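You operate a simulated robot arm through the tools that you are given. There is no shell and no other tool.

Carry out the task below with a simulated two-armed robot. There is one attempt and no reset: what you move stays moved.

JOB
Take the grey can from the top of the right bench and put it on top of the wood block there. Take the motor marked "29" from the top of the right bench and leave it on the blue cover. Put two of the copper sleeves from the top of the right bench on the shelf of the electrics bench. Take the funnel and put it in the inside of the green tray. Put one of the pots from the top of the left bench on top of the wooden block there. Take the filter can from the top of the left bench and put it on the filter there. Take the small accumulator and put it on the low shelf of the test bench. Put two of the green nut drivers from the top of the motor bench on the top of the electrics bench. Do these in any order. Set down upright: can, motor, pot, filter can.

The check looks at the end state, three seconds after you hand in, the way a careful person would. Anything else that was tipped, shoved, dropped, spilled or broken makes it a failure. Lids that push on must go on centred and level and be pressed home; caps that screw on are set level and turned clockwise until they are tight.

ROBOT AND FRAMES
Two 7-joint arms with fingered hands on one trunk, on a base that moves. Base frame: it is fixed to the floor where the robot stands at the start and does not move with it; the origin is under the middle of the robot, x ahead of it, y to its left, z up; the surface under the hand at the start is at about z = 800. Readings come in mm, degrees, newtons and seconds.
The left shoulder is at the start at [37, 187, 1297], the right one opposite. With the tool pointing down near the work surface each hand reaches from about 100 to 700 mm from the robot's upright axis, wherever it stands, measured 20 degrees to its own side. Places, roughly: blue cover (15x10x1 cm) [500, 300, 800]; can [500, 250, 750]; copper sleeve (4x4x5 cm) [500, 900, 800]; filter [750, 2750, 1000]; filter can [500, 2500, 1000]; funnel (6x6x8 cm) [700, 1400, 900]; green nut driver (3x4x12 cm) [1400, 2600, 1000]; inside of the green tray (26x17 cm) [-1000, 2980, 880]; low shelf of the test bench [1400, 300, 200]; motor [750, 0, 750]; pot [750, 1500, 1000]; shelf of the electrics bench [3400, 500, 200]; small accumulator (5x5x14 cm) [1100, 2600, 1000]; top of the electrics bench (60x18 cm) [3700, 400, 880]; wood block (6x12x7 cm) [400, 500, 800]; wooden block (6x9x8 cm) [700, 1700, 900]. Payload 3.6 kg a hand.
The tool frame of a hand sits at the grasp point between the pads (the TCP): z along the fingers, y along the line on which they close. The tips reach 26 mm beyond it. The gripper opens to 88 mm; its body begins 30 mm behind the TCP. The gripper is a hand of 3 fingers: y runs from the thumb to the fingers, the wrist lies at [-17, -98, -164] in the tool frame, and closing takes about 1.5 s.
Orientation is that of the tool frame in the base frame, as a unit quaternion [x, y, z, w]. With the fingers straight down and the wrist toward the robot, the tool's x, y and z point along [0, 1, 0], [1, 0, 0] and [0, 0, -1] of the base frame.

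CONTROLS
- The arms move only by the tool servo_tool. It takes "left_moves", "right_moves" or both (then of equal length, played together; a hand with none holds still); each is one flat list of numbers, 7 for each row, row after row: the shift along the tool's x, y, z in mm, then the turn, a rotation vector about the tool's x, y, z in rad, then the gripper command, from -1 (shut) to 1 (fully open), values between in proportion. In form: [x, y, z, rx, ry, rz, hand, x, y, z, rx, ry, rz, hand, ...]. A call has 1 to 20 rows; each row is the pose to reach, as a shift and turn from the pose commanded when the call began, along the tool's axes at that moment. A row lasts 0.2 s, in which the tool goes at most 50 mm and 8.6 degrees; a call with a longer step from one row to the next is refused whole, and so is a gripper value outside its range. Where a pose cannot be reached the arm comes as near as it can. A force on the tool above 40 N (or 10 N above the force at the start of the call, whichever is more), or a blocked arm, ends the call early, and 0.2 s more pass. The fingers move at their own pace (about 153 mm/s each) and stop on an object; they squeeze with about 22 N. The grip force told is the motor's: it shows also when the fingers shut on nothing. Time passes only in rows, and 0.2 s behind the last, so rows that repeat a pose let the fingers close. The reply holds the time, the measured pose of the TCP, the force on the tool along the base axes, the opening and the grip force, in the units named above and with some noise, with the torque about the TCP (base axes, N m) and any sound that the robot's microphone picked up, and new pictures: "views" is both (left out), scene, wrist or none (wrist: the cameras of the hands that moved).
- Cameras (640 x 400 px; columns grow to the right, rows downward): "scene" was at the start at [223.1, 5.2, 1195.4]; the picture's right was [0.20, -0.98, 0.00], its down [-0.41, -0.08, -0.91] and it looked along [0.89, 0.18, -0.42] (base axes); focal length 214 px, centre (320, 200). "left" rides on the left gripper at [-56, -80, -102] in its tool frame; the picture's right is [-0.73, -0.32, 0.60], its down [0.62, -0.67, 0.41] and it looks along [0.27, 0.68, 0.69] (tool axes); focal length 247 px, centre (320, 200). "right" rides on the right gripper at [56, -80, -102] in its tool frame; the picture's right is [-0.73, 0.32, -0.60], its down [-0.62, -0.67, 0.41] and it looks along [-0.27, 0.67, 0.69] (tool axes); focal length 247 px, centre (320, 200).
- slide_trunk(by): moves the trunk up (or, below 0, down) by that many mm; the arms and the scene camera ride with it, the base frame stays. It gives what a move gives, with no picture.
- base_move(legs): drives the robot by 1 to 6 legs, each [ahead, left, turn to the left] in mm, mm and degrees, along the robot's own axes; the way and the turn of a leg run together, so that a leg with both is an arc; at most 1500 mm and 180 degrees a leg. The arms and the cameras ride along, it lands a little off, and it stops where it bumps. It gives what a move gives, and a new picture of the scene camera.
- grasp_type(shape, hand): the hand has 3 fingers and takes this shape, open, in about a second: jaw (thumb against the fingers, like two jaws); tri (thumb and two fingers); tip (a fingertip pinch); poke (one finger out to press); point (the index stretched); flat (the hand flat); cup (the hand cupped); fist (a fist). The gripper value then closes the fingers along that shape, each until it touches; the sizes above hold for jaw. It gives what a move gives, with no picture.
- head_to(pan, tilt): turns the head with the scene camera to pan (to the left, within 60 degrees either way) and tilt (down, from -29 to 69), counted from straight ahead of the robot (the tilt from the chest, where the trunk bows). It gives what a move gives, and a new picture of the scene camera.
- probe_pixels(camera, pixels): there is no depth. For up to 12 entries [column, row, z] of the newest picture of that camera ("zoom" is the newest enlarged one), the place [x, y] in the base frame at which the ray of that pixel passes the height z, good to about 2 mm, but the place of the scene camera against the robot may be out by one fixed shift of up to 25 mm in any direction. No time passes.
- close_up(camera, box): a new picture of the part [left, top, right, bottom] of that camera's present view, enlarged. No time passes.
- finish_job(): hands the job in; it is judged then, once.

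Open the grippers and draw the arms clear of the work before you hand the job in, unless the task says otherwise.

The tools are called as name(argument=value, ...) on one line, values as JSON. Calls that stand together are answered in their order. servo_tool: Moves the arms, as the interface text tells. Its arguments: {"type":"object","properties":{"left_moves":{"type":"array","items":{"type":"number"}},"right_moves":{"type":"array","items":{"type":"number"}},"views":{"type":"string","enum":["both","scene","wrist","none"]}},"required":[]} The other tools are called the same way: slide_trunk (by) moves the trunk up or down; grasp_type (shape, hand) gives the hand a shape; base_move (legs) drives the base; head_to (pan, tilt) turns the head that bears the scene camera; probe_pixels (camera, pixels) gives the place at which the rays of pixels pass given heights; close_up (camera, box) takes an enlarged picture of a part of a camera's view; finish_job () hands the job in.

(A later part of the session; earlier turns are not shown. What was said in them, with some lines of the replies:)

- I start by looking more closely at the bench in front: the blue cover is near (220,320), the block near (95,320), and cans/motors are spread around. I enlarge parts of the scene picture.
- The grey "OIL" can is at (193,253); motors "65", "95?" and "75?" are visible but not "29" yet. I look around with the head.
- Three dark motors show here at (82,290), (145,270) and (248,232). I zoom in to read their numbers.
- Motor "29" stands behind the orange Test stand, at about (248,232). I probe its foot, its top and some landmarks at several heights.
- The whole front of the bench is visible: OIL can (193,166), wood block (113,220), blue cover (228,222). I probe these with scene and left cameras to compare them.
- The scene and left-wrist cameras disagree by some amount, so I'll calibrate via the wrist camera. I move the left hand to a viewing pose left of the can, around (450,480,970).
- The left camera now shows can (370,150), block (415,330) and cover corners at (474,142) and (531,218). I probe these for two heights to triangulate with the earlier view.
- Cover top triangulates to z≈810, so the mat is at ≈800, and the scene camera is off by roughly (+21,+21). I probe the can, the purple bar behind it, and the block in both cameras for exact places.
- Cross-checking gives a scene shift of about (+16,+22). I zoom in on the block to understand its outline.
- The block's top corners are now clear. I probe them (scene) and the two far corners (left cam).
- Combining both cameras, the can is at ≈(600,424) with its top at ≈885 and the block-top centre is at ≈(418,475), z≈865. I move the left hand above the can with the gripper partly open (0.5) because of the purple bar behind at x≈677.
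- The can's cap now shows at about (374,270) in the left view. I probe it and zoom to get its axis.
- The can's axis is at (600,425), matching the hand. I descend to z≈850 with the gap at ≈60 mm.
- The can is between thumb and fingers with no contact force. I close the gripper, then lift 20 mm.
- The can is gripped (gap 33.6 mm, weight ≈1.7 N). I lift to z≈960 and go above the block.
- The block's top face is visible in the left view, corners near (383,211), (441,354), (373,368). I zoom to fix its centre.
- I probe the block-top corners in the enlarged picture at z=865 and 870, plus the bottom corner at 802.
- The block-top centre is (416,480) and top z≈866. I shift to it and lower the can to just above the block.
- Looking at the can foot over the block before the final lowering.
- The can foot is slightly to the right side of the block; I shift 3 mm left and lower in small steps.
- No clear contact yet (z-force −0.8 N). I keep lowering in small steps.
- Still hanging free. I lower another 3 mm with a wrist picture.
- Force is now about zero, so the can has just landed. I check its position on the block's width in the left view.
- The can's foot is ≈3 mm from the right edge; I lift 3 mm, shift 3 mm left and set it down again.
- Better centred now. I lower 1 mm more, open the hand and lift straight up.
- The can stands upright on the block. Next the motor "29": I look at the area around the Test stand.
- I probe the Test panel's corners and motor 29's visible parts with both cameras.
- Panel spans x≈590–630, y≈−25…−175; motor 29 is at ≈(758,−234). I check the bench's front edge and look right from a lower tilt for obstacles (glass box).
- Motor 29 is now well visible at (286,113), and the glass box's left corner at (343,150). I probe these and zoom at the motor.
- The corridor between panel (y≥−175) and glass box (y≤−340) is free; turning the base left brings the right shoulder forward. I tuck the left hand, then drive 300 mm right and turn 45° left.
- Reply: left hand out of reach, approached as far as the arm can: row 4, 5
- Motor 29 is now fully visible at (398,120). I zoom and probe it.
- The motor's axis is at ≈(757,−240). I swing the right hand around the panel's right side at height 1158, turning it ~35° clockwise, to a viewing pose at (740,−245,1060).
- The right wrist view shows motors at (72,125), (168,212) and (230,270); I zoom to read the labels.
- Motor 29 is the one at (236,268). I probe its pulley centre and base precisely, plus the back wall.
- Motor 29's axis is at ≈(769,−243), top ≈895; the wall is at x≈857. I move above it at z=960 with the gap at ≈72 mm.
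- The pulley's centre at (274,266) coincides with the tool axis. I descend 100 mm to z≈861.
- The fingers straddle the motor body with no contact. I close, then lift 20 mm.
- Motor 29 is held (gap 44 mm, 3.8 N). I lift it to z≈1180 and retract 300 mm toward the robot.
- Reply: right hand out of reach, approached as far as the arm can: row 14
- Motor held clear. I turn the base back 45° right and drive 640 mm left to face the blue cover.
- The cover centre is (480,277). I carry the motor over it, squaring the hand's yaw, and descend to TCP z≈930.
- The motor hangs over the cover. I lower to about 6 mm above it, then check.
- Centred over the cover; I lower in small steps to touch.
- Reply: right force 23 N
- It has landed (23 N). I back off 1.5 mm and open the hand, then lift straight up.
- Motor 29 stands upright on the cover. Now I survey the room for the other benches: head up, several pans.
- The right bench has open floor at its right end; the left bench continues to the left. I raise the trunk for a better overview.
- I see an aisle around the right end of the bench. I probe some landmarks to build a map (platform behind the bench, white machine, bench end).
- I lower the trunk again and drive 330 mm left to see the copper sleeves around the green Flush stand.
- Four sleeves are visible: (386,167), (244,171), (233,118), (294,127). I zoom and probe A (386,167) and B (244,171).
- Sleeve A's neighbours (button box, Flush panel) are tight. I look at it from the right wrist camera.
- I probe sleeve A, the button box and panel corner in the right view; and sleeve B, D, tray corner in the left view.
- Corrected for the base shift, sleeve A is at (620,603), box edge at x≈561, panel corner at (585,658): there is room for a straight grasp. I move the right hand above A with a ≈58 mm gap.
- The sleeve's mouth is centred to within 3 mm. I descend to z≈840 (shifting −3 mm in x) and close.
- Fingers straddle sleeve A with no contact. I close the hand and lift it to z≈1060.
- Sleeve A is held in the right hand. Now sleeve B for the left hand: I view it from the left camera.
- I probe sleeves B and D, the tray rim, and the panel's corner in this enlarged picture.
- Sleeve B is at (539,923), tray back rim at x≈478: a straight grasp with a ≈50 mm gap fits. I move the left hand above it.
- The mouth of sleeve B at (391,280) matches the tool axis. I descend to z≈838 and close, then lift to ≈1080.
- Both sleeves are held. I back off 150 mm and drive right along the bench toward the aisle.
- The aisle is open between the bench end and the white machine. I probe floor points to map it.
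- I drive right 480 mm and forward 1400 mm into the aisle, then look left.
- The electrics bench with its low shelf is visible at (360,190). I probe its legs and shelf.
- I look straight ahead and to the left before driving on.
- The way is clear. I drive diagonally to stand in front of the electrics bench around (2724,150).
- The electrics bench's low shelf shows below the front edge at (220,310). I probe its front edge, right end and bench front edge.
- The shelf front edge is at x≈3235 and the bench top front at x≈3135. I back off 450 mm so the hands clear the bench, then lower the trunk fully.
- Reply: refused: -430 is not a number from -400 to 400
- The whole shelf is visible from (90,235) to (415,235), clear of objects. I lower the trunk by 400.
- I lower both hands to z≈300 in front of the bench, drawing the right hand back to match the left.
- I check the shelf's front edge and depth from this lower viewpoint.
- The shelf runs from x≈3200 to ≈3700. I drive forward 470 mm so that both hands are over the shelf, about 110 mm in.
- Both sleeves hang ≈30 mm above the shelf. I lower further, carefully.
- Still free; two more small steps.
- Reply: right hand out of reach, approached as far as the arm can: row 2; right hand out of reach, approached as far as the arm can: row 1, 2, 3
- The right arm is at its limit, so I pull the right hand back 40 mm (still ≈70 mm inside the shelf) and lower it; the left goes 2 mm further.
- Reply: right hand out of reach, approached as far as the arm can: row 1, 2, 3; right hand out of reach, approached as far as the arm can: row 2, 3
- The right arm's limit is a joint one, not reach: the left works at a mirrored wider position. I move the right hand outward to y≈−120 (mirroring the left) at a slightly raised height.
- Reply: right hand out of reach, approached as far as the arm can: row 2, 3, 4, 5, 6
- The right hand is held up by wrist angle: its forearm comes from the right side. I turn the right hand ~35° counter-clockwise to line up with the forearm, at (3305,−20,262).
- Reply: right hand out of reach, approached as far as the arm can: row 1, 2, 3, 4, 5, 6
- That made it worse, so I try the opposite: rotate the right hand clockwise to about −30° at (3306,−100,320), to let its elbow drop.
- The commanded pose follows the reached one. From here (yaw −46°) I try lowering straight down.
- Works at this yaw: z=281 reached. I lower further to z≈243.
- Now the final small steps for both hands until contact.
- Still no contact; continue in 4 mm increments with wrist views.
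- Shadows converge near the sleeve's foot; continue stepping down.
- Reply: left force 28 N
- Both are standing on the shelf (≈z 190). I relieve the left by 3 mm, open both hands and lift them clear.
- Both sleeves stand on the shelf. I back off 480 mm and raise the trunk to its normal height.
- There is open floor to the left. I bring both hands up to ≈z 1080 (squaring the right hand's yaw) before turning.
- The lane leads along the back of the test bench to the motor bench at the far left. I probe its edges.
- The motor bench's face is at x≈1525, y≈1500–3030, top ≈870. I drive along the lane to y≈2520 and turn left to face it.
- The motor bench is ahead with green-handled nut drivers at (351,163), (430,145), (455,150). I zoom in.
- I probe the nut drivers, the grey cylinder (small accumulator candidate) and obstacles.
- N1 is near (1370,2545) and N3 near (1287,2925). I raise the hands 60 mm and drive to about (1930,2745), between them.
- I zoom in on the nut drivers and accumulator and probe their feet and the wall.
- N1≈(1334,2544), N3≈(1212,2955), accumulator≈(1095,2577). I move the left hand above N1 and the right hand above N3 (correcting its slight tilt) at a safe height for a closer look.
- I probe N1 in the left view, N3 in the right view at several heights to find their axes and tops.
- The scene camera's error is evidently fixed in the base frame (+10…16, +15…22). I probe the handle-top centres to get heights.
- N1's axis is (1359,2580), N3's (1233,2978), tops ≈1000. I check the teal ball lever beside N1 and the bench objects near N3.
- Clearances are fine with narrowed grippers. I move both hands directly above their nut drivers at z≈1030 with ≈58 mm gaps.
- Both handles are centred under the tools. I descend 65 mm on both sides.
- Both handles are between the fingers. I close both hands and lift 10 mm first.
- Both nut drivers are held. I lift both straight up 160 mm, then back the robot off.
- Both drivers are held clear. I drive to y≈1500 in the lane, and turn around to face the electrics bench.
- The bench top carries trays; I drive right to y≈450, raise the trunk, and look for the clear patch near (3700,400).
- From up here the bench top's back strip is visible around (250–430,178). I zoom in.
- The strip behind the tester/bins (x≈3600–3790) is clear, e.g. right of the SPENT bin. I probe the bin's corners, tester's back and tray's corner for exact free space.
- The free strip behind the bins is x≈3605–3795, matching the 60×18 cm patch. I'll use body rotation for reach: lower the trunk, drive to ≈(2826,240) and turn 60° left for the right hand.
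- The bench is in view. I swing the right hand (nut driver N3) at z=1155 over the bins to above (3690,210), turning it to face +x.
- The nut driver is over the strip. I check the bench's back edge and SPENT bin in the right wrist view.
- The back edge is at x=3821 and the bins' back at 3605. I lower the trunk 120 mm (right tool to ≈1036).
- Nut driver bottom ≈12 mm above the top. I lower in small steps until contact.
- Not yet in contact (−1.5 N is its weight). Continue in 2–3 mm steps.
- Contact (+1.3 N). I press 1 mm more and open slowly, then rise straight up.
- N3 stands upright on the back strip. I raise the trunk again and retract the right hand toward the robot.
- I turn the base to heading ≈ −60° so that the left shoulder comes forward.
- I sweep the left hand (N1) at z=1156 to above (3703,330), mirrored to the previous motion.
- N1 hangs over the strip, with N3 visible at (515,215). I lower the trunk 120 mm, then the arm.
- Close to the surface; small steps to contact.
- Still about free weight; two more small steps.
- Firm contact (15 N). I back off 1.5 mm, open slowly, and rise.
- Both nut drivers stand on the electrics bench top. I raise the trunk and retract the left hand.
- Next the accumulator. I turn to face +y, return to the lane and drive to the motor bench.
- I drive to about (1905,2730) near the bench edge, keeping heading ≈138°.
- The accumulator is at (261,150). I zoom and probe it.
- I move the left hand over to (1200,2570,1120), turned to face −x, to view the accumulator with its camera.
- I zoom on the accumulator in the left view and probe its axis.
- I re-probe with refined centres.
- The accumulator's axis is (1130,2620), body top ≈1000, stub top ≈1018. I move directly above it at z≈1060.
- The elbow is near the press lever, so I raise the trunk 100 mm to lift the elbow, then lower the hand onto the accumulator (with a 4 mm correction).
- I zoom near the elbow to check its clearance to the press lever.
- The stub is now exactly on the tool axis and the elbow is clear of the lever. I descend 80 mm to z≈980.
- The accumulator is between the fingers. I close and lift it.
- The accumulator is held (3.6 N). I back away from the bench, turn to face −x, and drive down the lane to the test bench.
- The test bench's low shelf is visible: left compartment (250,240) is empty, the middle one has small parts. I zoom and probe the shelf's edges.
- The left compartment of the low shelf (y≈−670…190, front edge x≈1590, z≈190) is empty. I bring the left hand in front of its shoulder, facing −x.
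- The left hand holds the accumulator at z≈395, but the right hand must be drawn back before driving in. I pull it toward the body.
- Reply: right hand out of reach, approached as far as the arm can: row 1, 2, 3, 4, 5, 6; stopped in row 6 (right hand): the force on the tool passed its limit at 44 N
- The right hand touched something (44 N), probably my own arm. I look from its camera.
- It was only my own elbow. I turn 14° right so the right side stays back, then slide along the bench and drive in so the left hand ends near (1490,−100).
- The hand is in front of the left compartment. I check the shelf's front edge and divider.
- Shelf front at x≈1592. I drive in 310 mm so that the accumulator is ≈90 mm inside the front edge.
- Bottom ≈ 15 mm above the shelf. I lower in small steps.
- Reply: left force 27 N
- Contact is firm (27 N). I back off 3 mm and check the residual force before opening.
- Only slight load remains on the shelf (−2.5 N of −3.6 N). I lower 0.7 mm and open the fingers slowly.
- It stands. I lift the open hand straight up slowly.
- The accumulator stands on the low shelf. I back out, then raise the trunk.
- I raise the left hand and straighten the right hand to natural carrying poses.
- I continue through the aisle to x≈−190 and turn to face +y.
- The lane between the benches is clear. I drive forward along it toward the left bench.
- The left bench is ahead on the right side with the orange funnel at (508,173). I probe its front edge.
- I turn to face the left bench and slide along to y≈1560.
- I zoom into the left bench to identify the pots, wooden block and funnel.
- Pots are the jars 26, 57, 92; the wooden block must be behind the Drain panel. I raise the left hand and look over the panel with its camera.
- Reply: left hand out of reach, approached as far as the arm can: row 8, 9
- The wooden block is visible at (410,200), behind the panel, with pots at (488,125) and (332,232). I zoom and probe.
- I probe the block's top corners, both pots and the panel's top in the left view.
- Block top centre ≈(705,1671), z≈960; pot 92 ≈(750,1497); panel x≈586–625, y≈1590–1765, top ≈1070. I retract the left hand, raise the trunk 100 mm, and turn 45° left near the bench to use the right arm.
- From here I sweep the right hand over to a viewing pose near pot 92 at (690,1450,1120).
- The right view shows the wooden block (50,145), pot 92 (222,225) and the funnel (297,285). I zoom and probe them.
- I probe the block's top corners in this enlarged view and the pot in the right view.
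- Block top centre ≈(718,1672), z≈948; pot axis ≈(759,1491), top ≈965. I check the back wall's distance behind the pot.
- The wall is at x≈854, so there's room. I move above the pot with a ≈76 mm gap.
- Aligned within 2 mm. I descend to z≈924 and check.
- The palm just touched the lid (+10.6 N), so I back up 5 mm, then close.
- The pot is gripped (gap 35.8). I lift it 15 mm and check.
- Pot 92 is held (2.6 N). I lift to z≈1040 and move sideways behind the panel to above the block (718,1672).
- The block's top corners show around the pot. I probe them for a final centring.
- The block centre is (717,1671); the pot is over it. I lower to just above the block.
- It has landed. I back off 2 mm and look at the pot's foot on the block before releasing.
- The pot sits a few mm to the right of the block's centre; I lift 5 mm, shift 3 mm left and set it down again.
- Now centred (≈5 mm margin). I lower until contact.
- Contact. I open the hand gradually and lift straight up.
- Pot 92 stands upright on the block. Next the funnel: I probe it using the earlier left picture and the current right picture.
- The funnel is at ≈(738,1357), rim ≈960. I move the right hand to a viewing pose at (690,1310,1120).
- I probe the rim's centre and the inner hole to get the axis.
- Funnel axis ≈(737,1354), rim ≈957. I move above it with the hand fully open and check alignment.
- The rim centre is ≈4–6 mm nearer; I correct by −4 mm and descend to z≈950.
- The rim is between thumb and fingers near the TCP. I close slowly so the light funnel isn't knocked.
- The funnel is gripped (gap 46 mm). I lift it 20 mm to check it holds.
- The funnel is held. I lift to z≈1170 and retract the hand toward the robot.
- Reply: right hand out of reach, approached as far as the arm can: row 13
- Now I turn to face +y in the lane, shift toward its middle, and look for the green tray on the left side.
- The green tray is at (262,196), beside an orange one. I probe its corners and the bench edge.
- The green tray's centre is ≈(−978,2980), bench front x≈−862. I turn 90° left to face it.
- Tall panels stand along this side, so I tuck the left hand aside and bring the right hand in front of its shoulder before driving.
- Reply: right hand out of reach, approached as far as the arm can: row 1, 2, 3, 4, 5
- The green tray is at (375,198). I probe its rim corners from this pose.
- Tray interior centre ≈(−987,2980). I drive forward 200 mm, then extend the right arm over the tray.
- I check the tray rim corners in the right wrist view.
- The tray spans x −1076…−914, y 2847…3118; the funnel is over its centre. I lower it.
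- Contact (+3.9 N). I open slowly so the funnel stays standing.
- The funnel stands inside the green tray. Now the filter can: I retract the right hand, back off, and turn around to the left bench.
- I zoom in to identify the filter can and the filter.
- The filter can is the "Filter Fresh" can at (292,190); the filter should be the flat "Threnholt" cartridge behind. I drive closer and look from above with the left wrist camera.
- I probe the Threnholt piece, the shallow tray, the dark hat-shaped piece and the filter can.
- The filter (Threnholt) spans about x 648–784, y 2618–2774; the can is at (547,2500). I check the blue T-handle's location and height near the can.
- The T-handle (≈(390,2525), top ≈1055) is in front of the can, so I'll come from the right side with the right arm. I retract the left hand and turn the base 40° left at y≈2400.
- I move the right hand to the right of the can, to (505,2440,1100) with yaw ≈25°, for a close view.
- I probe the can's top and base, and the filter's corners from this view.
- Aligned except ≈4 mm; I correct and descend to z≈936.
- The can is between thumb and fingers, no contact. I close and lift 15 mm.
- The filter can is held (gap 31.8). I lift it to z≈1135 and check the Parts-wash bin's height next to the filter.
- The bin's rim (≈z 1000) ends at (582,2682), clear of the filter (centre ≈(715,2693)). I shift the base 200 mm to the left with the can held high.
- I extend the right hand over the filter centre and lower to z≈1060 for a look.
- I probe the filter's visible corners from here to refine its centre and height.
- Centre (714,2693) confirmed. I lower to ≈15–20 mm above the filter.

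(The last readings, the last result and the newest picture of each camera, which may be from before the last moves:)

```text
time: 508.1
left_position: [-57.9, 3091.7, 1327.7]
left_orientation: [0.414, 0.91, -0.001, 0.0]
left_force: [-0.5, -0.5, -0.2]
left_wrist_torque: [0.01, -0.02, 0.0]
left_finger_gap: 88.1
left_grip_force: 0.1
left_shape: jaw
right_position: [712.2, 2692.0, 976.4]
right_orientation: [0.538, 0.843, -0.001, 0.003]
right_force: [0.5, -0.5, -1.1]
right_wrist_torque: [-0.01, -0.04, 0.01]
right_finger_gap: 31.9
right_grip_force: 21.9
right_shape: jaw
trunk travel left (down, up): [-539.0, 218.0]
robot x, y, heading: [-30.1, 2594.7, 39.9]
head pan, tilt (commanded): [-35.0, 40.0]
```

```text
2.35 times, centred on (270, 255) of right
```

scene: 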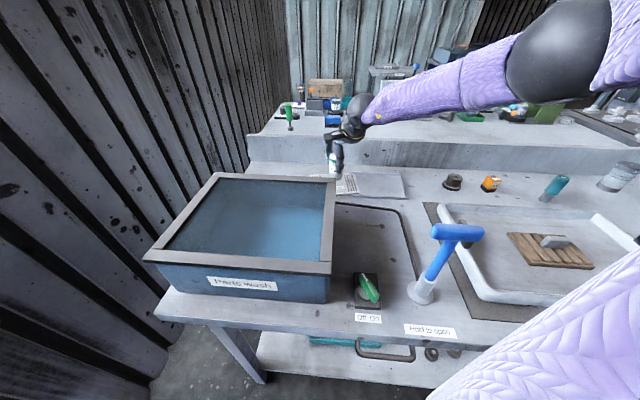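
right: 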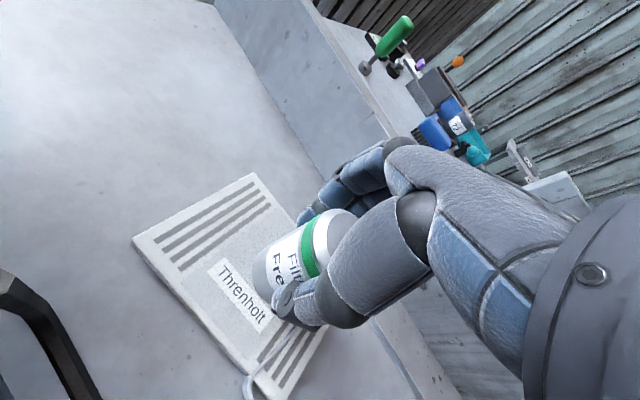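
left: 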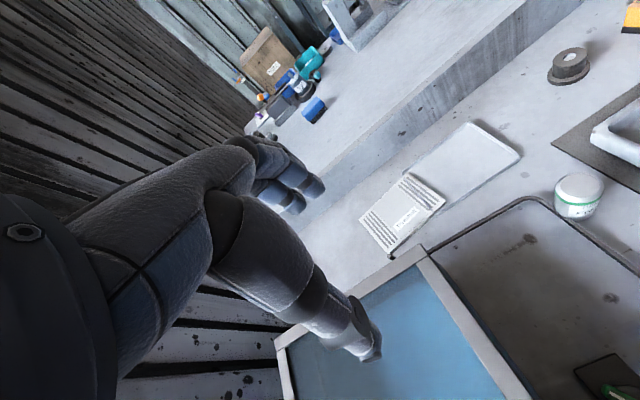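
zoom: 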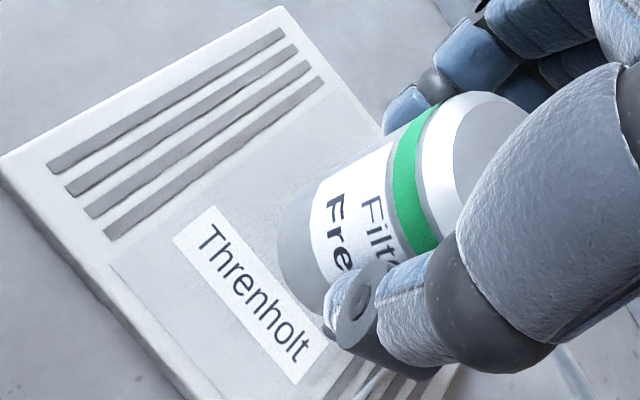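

The can is over the flat middle of the filter. I lower in small steps.

servo_tool(right_moves=[0, 0, 3, 0, 0, 0, -1, 0, 0, 6, 0, 0, 0, -1, 0, 0, 9, 0, 0, 0, -1, 0, 0, 9, 0, 0, 0, -1], views="none")

servo_tool(right_moves=[0, 0, 1.5, 0, 0, 0, -1, 0, 0, 3, 0, 0, 0, -1, 0, 0, 3, 0, 0, 0, -1], views="none")

servo_tool(right_moves=[0, 0, 1.5, 0, 0, 0, -1, 0, 0, 3, 0, 0, 0, -1, 0, 0, 3, 0, 0, 0, -1], views="wrist")

```text
time: 509.1
left_position: [-57.4, 3090.9, 1328.1]
left_orientation: [0.413, 0.911, -0.001, 0.0]
left_force: [-0.7, 0.8, 0.3]
left_wrist_torque: [0.02, -0.03, 0.01]
left_finger_gap: 87.9
left_grip_force: 0.0
left_shape: jaw
right_position: [713.1, 2693.9, 966.1]
right_orientation: [0.538, 0.843, -0.002, 0.002]
right_force: [0.5, 0.5, -0.3]
right_wrist_torque: [0.04, 0.01, 0.03]
right_finger_gap: 31.7
right_grip_force: 22.0
right_shape: jaw
trunk travel left (down, up): [-539.0, 218.0]
robot x, y, heading: [-30.7, 2595.7, 40.2]
head pan, tilt (commanded): [-35.0, 40.0]
```

```text
time: 509.9
left_position: [-56.9, 3091.7, 1327.1]
left_orientation: [0.414, 0.91, 0.0, -0.001]
left_force: [-0.7, 0.5, 0.2]
left_wrist_torque: [0.0, 0.0, 0.02]
left_finger_gap: 88.1
left_grip_force: 0.1
left_shape: jaw
right_position: [713.5, 2693.2, 964.1]
right_orientation: [0.538, 0.843, -0.002, 0.001]
right_force: [-0.2, -0.4, -1.4]
right_wrist_torque: [0.02, 0.02, 0.01]
right_finger_gap: 31.9
right_grip_force: 22.4
right_shape: jaw
trunk travel left (down, up): [-539.0, 218.0]
robot x, y, heading: [-30.2, 2592.4, 40.2]
head pan, tilt (commanded): [-35.0, 40.0]
```

```text
time: 510.7
left_position: [-57.4, 3090.9, 1327.2]
left_orientation: [0.414, 0.91, -0.001, -0.001]
left_force: [-0.2, -0.1, 0.1]
left_wrist_torque: [0.0, 0.02, -0.01]
left_finger_gap: 88.0
left_grip_force: 0.0
left_shape: jaw
right_position: [713.2, 2695.0, 960.4]
right_orientation: [0.538, 0.843, -0.001, 0.002]
right_force: [-0.1, 0.3, -1.8]
right_wrist_torque: [0.02, -0.01, 0.0]
right_finger_gap: 31.9
right_grip_force: 22.2
right_shape: jaw
trunk travel left (down, up): [-539.0, 218.0]
robot x, y, heading: [-31.9, 2588.2, 39.9]
head pan, tilt (commanded): [-35.0, 40.0]
```

right: 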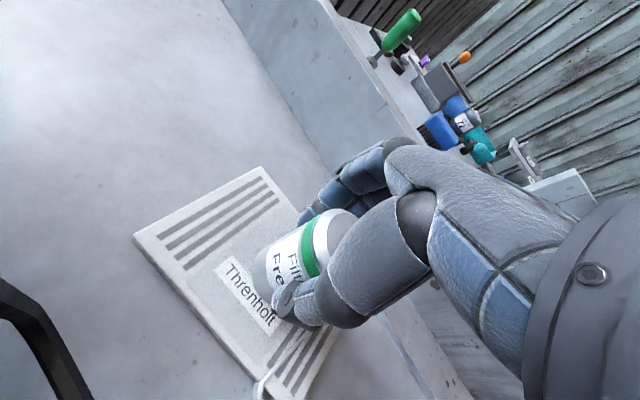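

servo_tool(right_moves=[0, 0, 1.5, 0, 0, 0, -1, 0, 0, 3, 0, 0, 0, -1, 0, 0, 3, 0, 0, 0, -1], views="none")

servo_tool(right_moves=[0, 0, 1, 0, 0, 0, -1, 0, 0, 2, 0, 0, 0, -1, 0, 0, 2, 0, 0, 0, -1], views="none")

servo_tool(right_moves=[0, 0, 1, 0, 0, 0, -1, 0, 0, 2, 0, 0, 0, -1, 0, 0, 2, 0, 0, 0, -1], views="none")

```text
time: 511.5
left_position: [-56.2, 3091.5, 1326.6]
left_orientation: [0.414, 0.91, -0.001, 0.0]
left_force: [0.0, 0.9, 0.6]
left_wrist_torque: [-0.03, -0.01, 0.0]
left_finger_gap: 88.0
left_grip_force: 0.1
left_shape: jaw
right_position: [713.3, 2693.8, 957.9]
right_orientation: [0.538, 0.843, -0.001, 0.002]
right_force: [0.5, -0.1, -2.2]
right_wrist_torque: [0.0, -0.02, -0.03]
right_finger_gap: 32.0
right_grip_force: 22.2
right_shape: jaw
trunk travel left (down, up): [-539.0, 218.0]
robot x, y, heading: [-30.5, 2594.2, 40.1]
head pan, tilt (commanded): [-35.0, 40.0]
```

```text
time: 512.3
left_position: [-56.8, 3092.0, 1327.6]
left_orientation: [0.413, 0.911, -0.001, 0.0]
left_force: [0.3, -0.6, 0.0]
left_wrist_torque: [-0.01, 0.0, 0.03]
left_finger_gap: 87.9
left_grip_force: 0.0
left_shape: jaw
right_position: [712.4, 2694.1, 954.4]
right_orientation: [0.538, 0.843, -0.001, 0.003]
right_force: [0.1, 0.1, -1.4]
right_wrist_torque: [0.04, -0.02, -0.03]
right_finger_gap: 31.9
right_grip_force: 21.9
right_shape: jaw
trunk travel left (down, up): [-539.0, 218.0]
robot x, y, heading: [-28.2, 2598.5, 39.5]
head pan, tilt (commanded): [-35.0, 40.0]
```

```text
time: 513.1
left_position: [-57.2, 3091.6, 1327.4]
left_orientation: [0.414, 0.91, -0.001, -0.001]
left_force: [-0.4, 1.3, 0.9]
left_wrist_torque: [-0.04, 0.01, -0.01]
left_finger_gap: 87.9
left_grip_force: 0.0
left_shape: jaw
right_position: [714.8, 2693.8, 953.6]
right_orientation: [0.538, 0.843, -0.001, 0.003]
right_force: [-0.3, 1.1, -1.8]
right_wrist_torque: [0.06, 0.01, 0.0]
right_finger_gap: 31.9
right_grip_force: 21.7
right_shape: jaw
trunk travel left (down, up): [-539.0, 218.0]
robot x, y, heading: [-32.3, 2591.7, 40.0]
head pan, tilt (commanded): [-35.0, 40.0]
```

servo_tool(right_moves=[0, 0, 1, 0, 0, 0, -1, 0, 0, 2, 0, 0, 0, -1, 0, 0, 2, 0, 0, 0, -1], views="none")

servo_tool(right_moves=[0, 0, 1, 0, 0, 0, -1, 0, 0, 2, 0, 0, 0, -1, 0, 0, 2, 0, 0, 0, -1], views="wrist")

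```text
time: 513.9
left_position: [-57.9, 3092.0, 1327.3]
left_orientation: [0.414, 0.91, -0.001, 0.0]
left_force: [-0.1, 0.5, 0.4]
left_wrist_torque: [-0.03, 0.0, -0.01]
left_finger_gap: 88.1
left_grip_force: 0.1
left_shape: jaw
right_position: [713.5, 2693.5, 949.8]
right_orientation: [0.538, 0.843, -0.002, 0.002]
right_force: [-0.3, -0.6, -1.9]
right_wrist_torque: [0.01, 0.0, -0.02]
right_finger_gap: 31.7
right_grip_force: 21.3
right_shape: jaw
trunk travel left (down, up): [-539.0, 218.0]
robot x, y, heading: [-30.0, 2594.3, 40.0]
head pan, tilt (commanded): [-35.0, 40.0]
```

```text
time: 514.7
left_position: [-57.6, 3090.6, 1327.7]
left_orientation: [0.414, 0.91, -0.001, -0.001]
left_force: [0.0, 0.5, 0.0]
left_wrist_torque: [-0.01, 0.01, 0.0]
left_finger_gap: 87.8
left_grip_force: 0.0
left_shape: jaw
right_position: [713.8, 2693.1, 948.2]
right_orientation: [0.537, 0.843, -0.002, 0.002]
right_force: [0.0, 0.2, -1.6]
right_wrist_torque: [0.0, 0.0, -0.03]
right_finger_gap: 31.9
right_grip_force: 21.3
right_shape: jaw
trunk travel left (down, up): [-539.0, 218.0]
robot x, y, heading: [-29.9, 2595.0, 40.0]
head pan, tilt (commanded): [-35.0, 40.0]
```

right: 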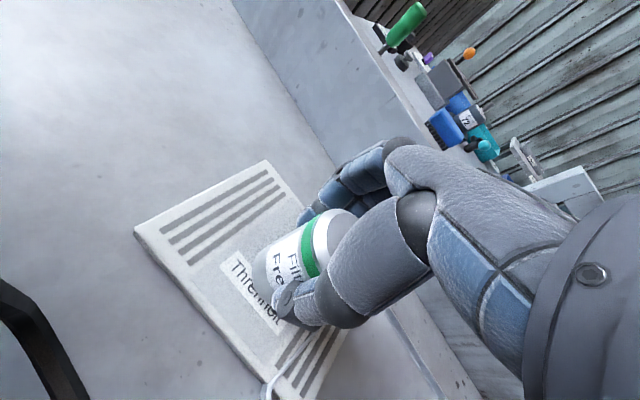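

servo_tool(right_moves=[0, 0, 1, 0, 0, 0, -1, 0, 0, 2, 0, 0, 0, -1, 0, 0, 2, 0, 0, 0, -1], views="none")

servo_tool(right_moves=[0, 0, 1, 0, 0, 0, -1, 0, 0, 2, 0, 0, 0, -1, 0, 0, 2, 0, 0, 0, -1], views="none")

```text
time: 515.5
left_position: [-58.2, 3090.5, 1327.7]
left_orientation: [0.414, 0.91, -0.001, 0.0]
left_force: [-0.4, 0.1, -0.2]
left_wrist_torque: [0.0, -0.01, -0.01]
left_finger_gap: 88.1
left_grip_force: 0.1
left_shape: jaw
right_position: [713.6, 2694.0, 946.6]
right_orientation: [0.538, 0.843, -0.001, 0.002]
right_force: [-0.8, 0.1, -3.0]
right_wrist_torque: [-0.01, -0.02, -0.01]
right_finger_gap: 31.6
right_grip_force: 21.9
right_shape: jaw
trunk travel left (down, up): [-539.0, 218.0]
robot x, y, heading: [-35.8, 2592.4, 39.8]
head pan, tilt (commanded): [-35.0, 40.0]
```

```text
time: 516.3
left_position: [-58.2, 3091.6, 1328.3]
left_orientation: [0.413, 0.911, -0.001, 0.0]
left_force: [-0.2, -0.1, 0.1]
left_wrist_torque: [0.01, -0.01, 0.0]
left_finger_gap: 88.1
left_grip_force: 0.0
left_shape: jaw
right_position: [713.7, 2693.6, 947.2]
right_orientation: [0.538, 0.843, 0.0, 0.002]
right_force: [0.1, 0.0, 3.7]
right_wrist_torque: [-0.03, 0.05, 0.02]
right_finger_gap: 31.7
right_grip_force: 21.9
right_shape: jaw
trunk travel left (down, up): [-539.0, 218.0]
robot x, y, heading: [-30.2, 2592.4, 40.0]
head pan, tilt (commanded): [-35.0, 40.0]
```

Contact (+3.7 N). I open gradually and rise.

servo_tool(right_moves=[0, 0, 0, 0, 0, 0, -0.25, 0, 0, 0, 0, 0, 0, -0.12, 0, 0, 0, 0, 0, 0, 0, 0, 0, 0, 0, 0, 0, 0.2, 0, 0, 0, 0, 0, 0, 0.4, 0, 0, 0, 0, 0, 0, 0.6, 0, 0, 0, 0, 0, 0, 0.6], views="wrist")

servo_tool(right_moves=[0, 0, -10, 0, 0, 0, 0.6, 0, 0, -25, 0, 0, 0, 0.6, 0, 0, -50, 0, 0, 0, 0.6, 0, 0, -85, 0, 0, 0, 0.6, 0, 0, -125, 0, 0, 0, 0.6, 0, 0, -165, 0, 0, 0, 0.6, 0, 0, -200, 0, 0, 0, 0.6], views="both")

close_up(camera="right", box=[130, 160, 330, 330])

```text
time: 517.9
left_position: [-57.5, 3091.5, 1327.1]
left_orientation: [0.413, 0.911, 0.0, 0.0]
left_force: [-0.5, -0.3, -0.4]
left_wrist_torque: [0.0, 0.01, 0.03]
left_finger_gap: 87.9
left_grip_force: 0.1
left_shape: jaw
right_position: [713.6, 2693.8, 945.3]
right_orientation: [0.538, 0.843, -0.001, 0.003]
right_force: [1.0, 0.0, 0.3]
right_wrist_torque: [0.02, -0.02, -0.01]
right_finger_gap: 70.4
right_grip_force: 0.0
right_shape: jaw
trunk travel left (down, up): [-539.0, 218.0]
robot x, y, heading: [-27.3, 2595.1, 40.0]
head pan, tilt (commanded): [-35.0, 40.0]
```

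right: 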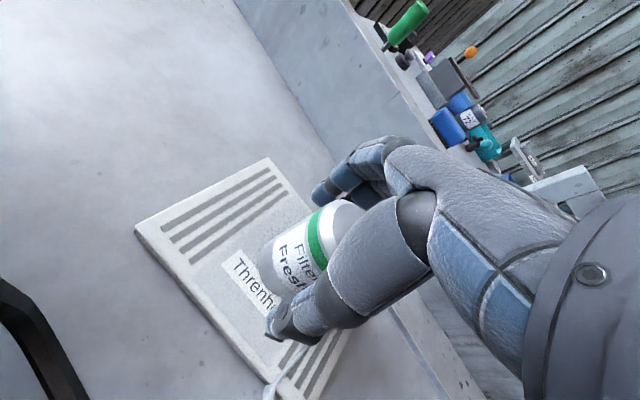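

```text
time: 519.5
left_position: [-58.3, 3091.4, 1327.0]
left_orientation: [0.413, 0.911, -0.001, -0.001]
left_force: [-0.3, -0.2, -0.1]
left_wrist_torque: [0.03, 0.02, -0.02]
left_finger_gap: 87.9
left_grip_force: 0.1
left_shape: jaw
right_position: [711.8, 2692.3, 1145.4]
right_orientation: [0.539, 0.842, -0.002, 0.002]
right_force: [0.5, -0.3, -0.2]
right_wrist_torque: [0.01, 0.0, -0.01]
right_finger_gap: 70.0
right_grip_force: 0.0
right_shape: jaw
trunk travel left (down, up): [-539.0, 218.0]
robot x, y, heading: [-35.1, 2594.5, 39.8]
head pan, tilt (commanded): [-35.0, 40.0]
```

scene: 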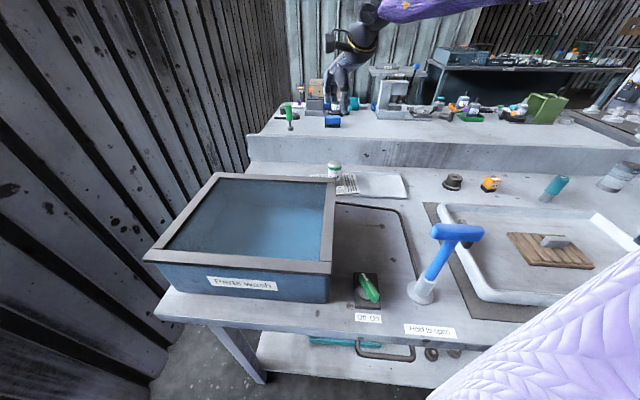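
right: 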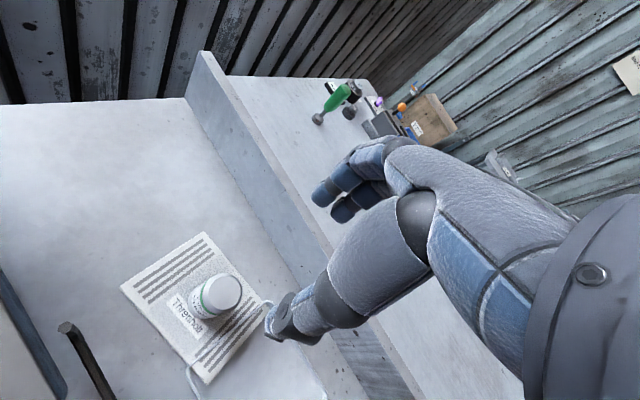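

```text
2.35 times, centred on (230, 245) of right
```

zoom: 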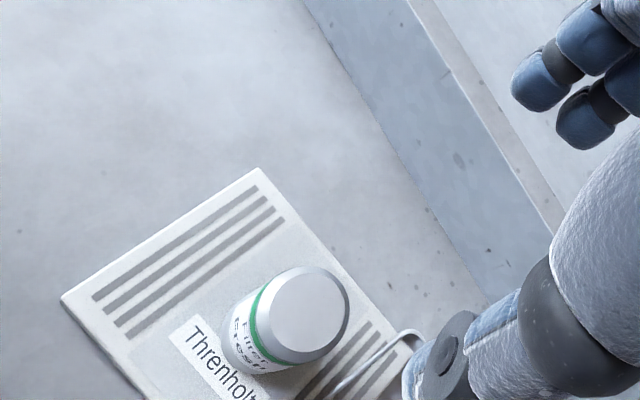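

The filter can stands upright on the filter. I retract the right hand and back the robot away from the bench.

servo_tool(right_moves=[0, 0, -40, 0, 0, 0, 1, 0, 0, -80, 0, 0, 0, 1, -3, -45, -80, 0, 0, 0, 1, -6, -90, -80, 0, 0, 0, 1, -9, -135, -80, 0, 0, 0, 1, -12, -180, -80, 0, 0, 0, 1, -15, -225, -80, 0, 0, 0, 1, -18, -270, -80, 0, 0, 0, 1], views="none")

base_move(legs=[[-150, 130, 0]])

head_to(pan=-45, tilt=30)

```text
time: 521.3
left_position: [-59.0, 3090.1, 1328.3]
left_orientation: [0.413, 0.911, -0.001, 0.0]
left_force: [-0.4, -0.2, -0.1]
left_wrist_torque: [0.01, 0.0, 0.0]
left_finger_gap: 87.9
left_grip_force: 0.1
left_shape: jaw
right_position: [473.2, 2564.2, 1225.7]
right_orientation: [0.538, 0.843, -0.001, 0.002]
right_force: [0.1, 0.5, -0.5]
right_wrist_torque: [-0.01, 0.01, 0.01]
right_finger_gap: 87.8
right_grip_force: 0.1
right_shape: jaw
trunk travel left (down, up): [-539.0, 218.0]
robot x, y, heading: [-29.2, 2595.7, 40.3]
head pan, tilt (commanded): [-35.0, 40.0]
```

```text
time: 522.9
left_position: [-258.5, 3095.9, 1327.7]
left_orientation: [0.413, 0.911, -0.001, -0.001]
left_force: [-0.1, -0.4, 0.2]
left_wrist_torque: [-0.01, 0.01, -0.01]
left_finger_gap: 88.0
left_grip_force: 0.0
left_shape: jaw
right_position: [272.1, 2570.6, 1225.0]
right_orientation: [0.538, 0.843, -0.001, 0.001]
right_force: [0.1, -0.9, -0.3]
right_wrist_torque: [0.05, 0.02, -0.02]
right_finger_gap: 87.8
right_grip_force: 0.0
right_shape: jaw
trunk travel left (down, up): [-539.0, 218.0]
robot x, y, heading: [-231.3, 2600.5, 40.2]
head pan, tilt (commanded): [-35.0, 40.0]
```

scene: 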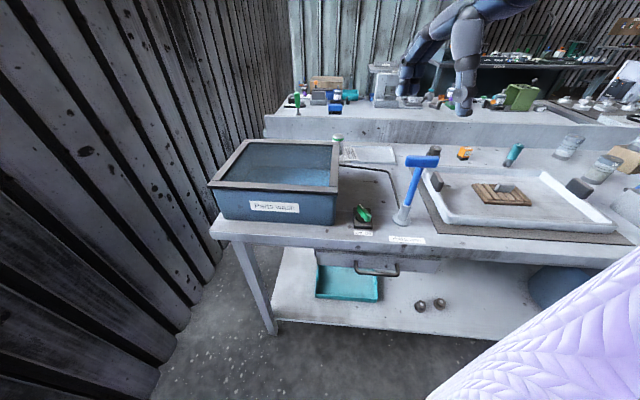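

```text
time: 523.6
left_position: [-257.1, 3096.6, 1328.3]
left_orientation: [0.413, 0.911, -0.001, -0.001]
left_force: [0.0, 0.6, 0.4]
left_wrist_torque: [0.0, -0.01, 0.01]
left_finger_gap: 87.8
left_grip_force: 0.1
left_shape: jaw
right_position: [275.2, 2570.4, 1225.3]
right_orientation: [0.539, 0.843, -0.001, 0.003]
right_force: [-0.8, 0.2, -1.5]
right_wrist_torque: [0.01, 0.01, -0.02]
right_finger_gap: 87.9
right_grip_force: 0.0
right_shape: jaw
trunk travel left (down, up): [-539.0, 218.0]
robot x, y, heading: [-228.7, 2598.2, 39.9]
head pan, tilt (commanded): [-45.0, 30.0]
```

scene: 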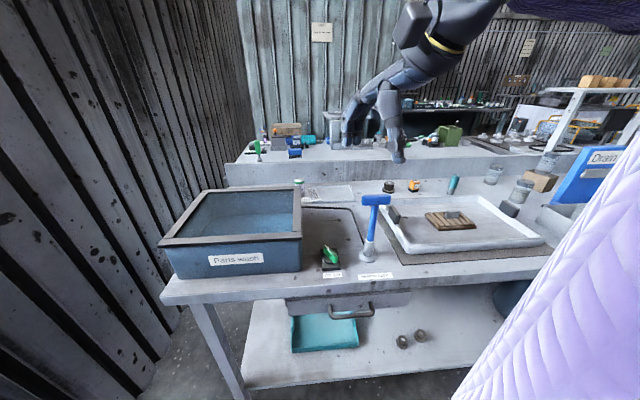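

I zoom to verify the filter can, the pot on the block, and the motor-bench items beyond.

close_up(camera="scene", box=[440, 120, 640, 230])

close_up(camera="scene", box=[240, 110, 440, 220])

```text
3.20 times, centred on (540, 175) of scene
```

zoom: 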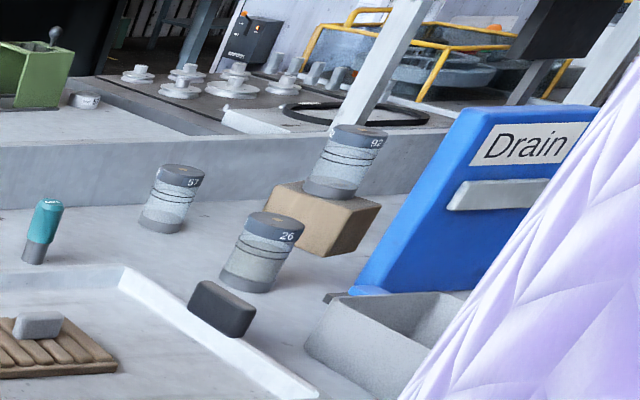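

```text
3.20 times, centred on (340, 165) of scene
```

zoom: 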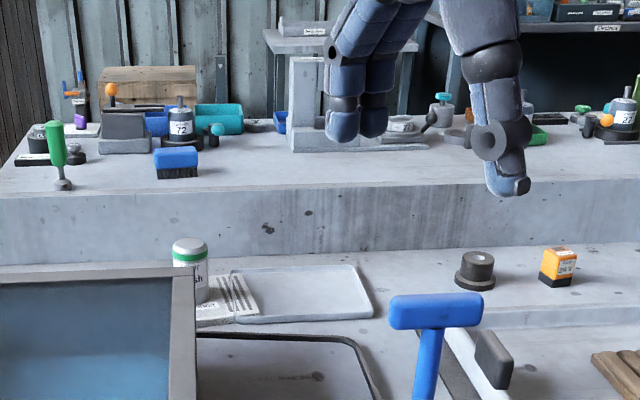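

Everything looks right; I move the right hand aside to check the press lever on the motor bench was not disturbed.

servo_tool(right_moves=[-40, 0, 0, 0, 0, 0, 1, -80, 0, 0, 0, 0, 0, 1, -120, 0, 0, 0, 0, 0, 1, -160, 0, 0, 0, 0, 0, 1], views="scene")

close_up(camera="scene", box=[240, 90, 480, 200])

```text
time: 524.6
left_position: [-258.4, 3095.4, 1327.9]
left_orientation: [0.413, 0.911, 0.0, -0.001]
left_force: [-0.5, 0.0, 0.2]
left_wrist_torque: [-0.03, 0.01, -0.01]
left_finger_gap: 87.9
left_grip_force: 0.0
left_shape: jaw
right_position: [342.9, 2424.1, 1221.9]
right_orientation: [0.538, 0.843, -0.002, 0.002]
right_force: [-1.0, -0.6, 0.1]
right_wrist_torque: [-0.01, 0.0, 0.0]
right_finger_gap: 87.8
right_grip_force: 0.0
right_shape: jaw
trunk travel left (down, up): [-539.0, 218.0]
robot x, y, heading: [-226.3, 2597.2, 40.1]
head pan, tilt (commanded): [-45.0, 30.0]
```

scene: 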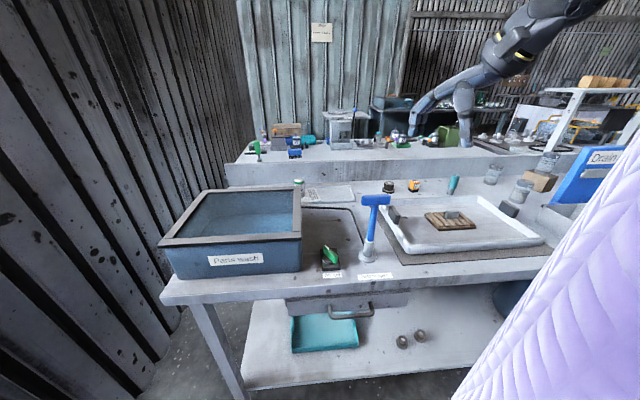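

```text
2.67 times, centred on (360, 145) of scene
```

zoom: 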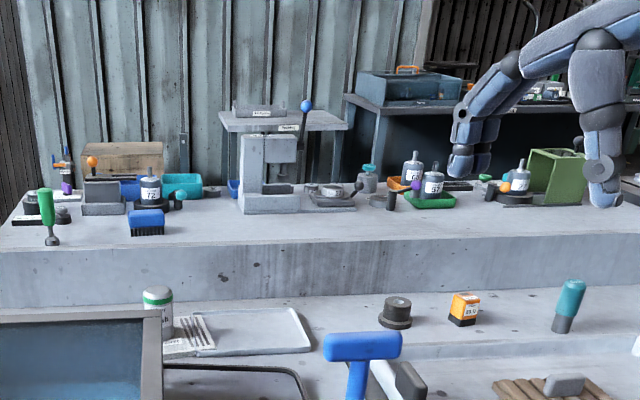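

The lever stands as before, and every object is in place: can on the wood block, motor 29 on the cover, two sleeves on the electrics shelf, funnel in the green tray, pot 92 on the wooden block, filter can on the filter, accumulator on the test bench's low shelf, two nut drivers on the electrics bench top. Both grippers are open and clear, so I hand in.

finish_job()

```text
The job is handed in.
```

I finished all eight tasks and handed the job in. I don't yet know how it was judged. Both hands are open and clear of the work.

| Item | Where it is now |
|---|---|
| Grey can (labelled "OIL") | Upright on the wood block, right bench |
| Motor "29" | Upright on the blue cover |
| Two copper sleeves | Standing on the shelf of the electrics bench |
| Funnel | Standing on its spout inside the green tray |
| Pot "92" | Upright on the wooden block, left bench |
| Filter can | Upright on the filter, left bench |
| Small accumulator | Standing on the low shelf of the test bench |
| Two green nut drivers | Standing on the clear strip at the back of the electrics bench top |

- **Choice of filter:** I took the flat piece marked "Threnholt" as the filter. It was the piece that best matched the place you gave.
- **Small foot:** The accumulator stands on a narrow stub. It was steady when I let go.
- **Contacts on the way:** The palm touched the lid of pot 92 while I was gripping it, and the right hand once bumped the robot's own arm. I saw nothing shoved or tipped. I looked again at the left and motor benches before handing in; the right, electrics and test benches I last saw clearly when I put things down there.
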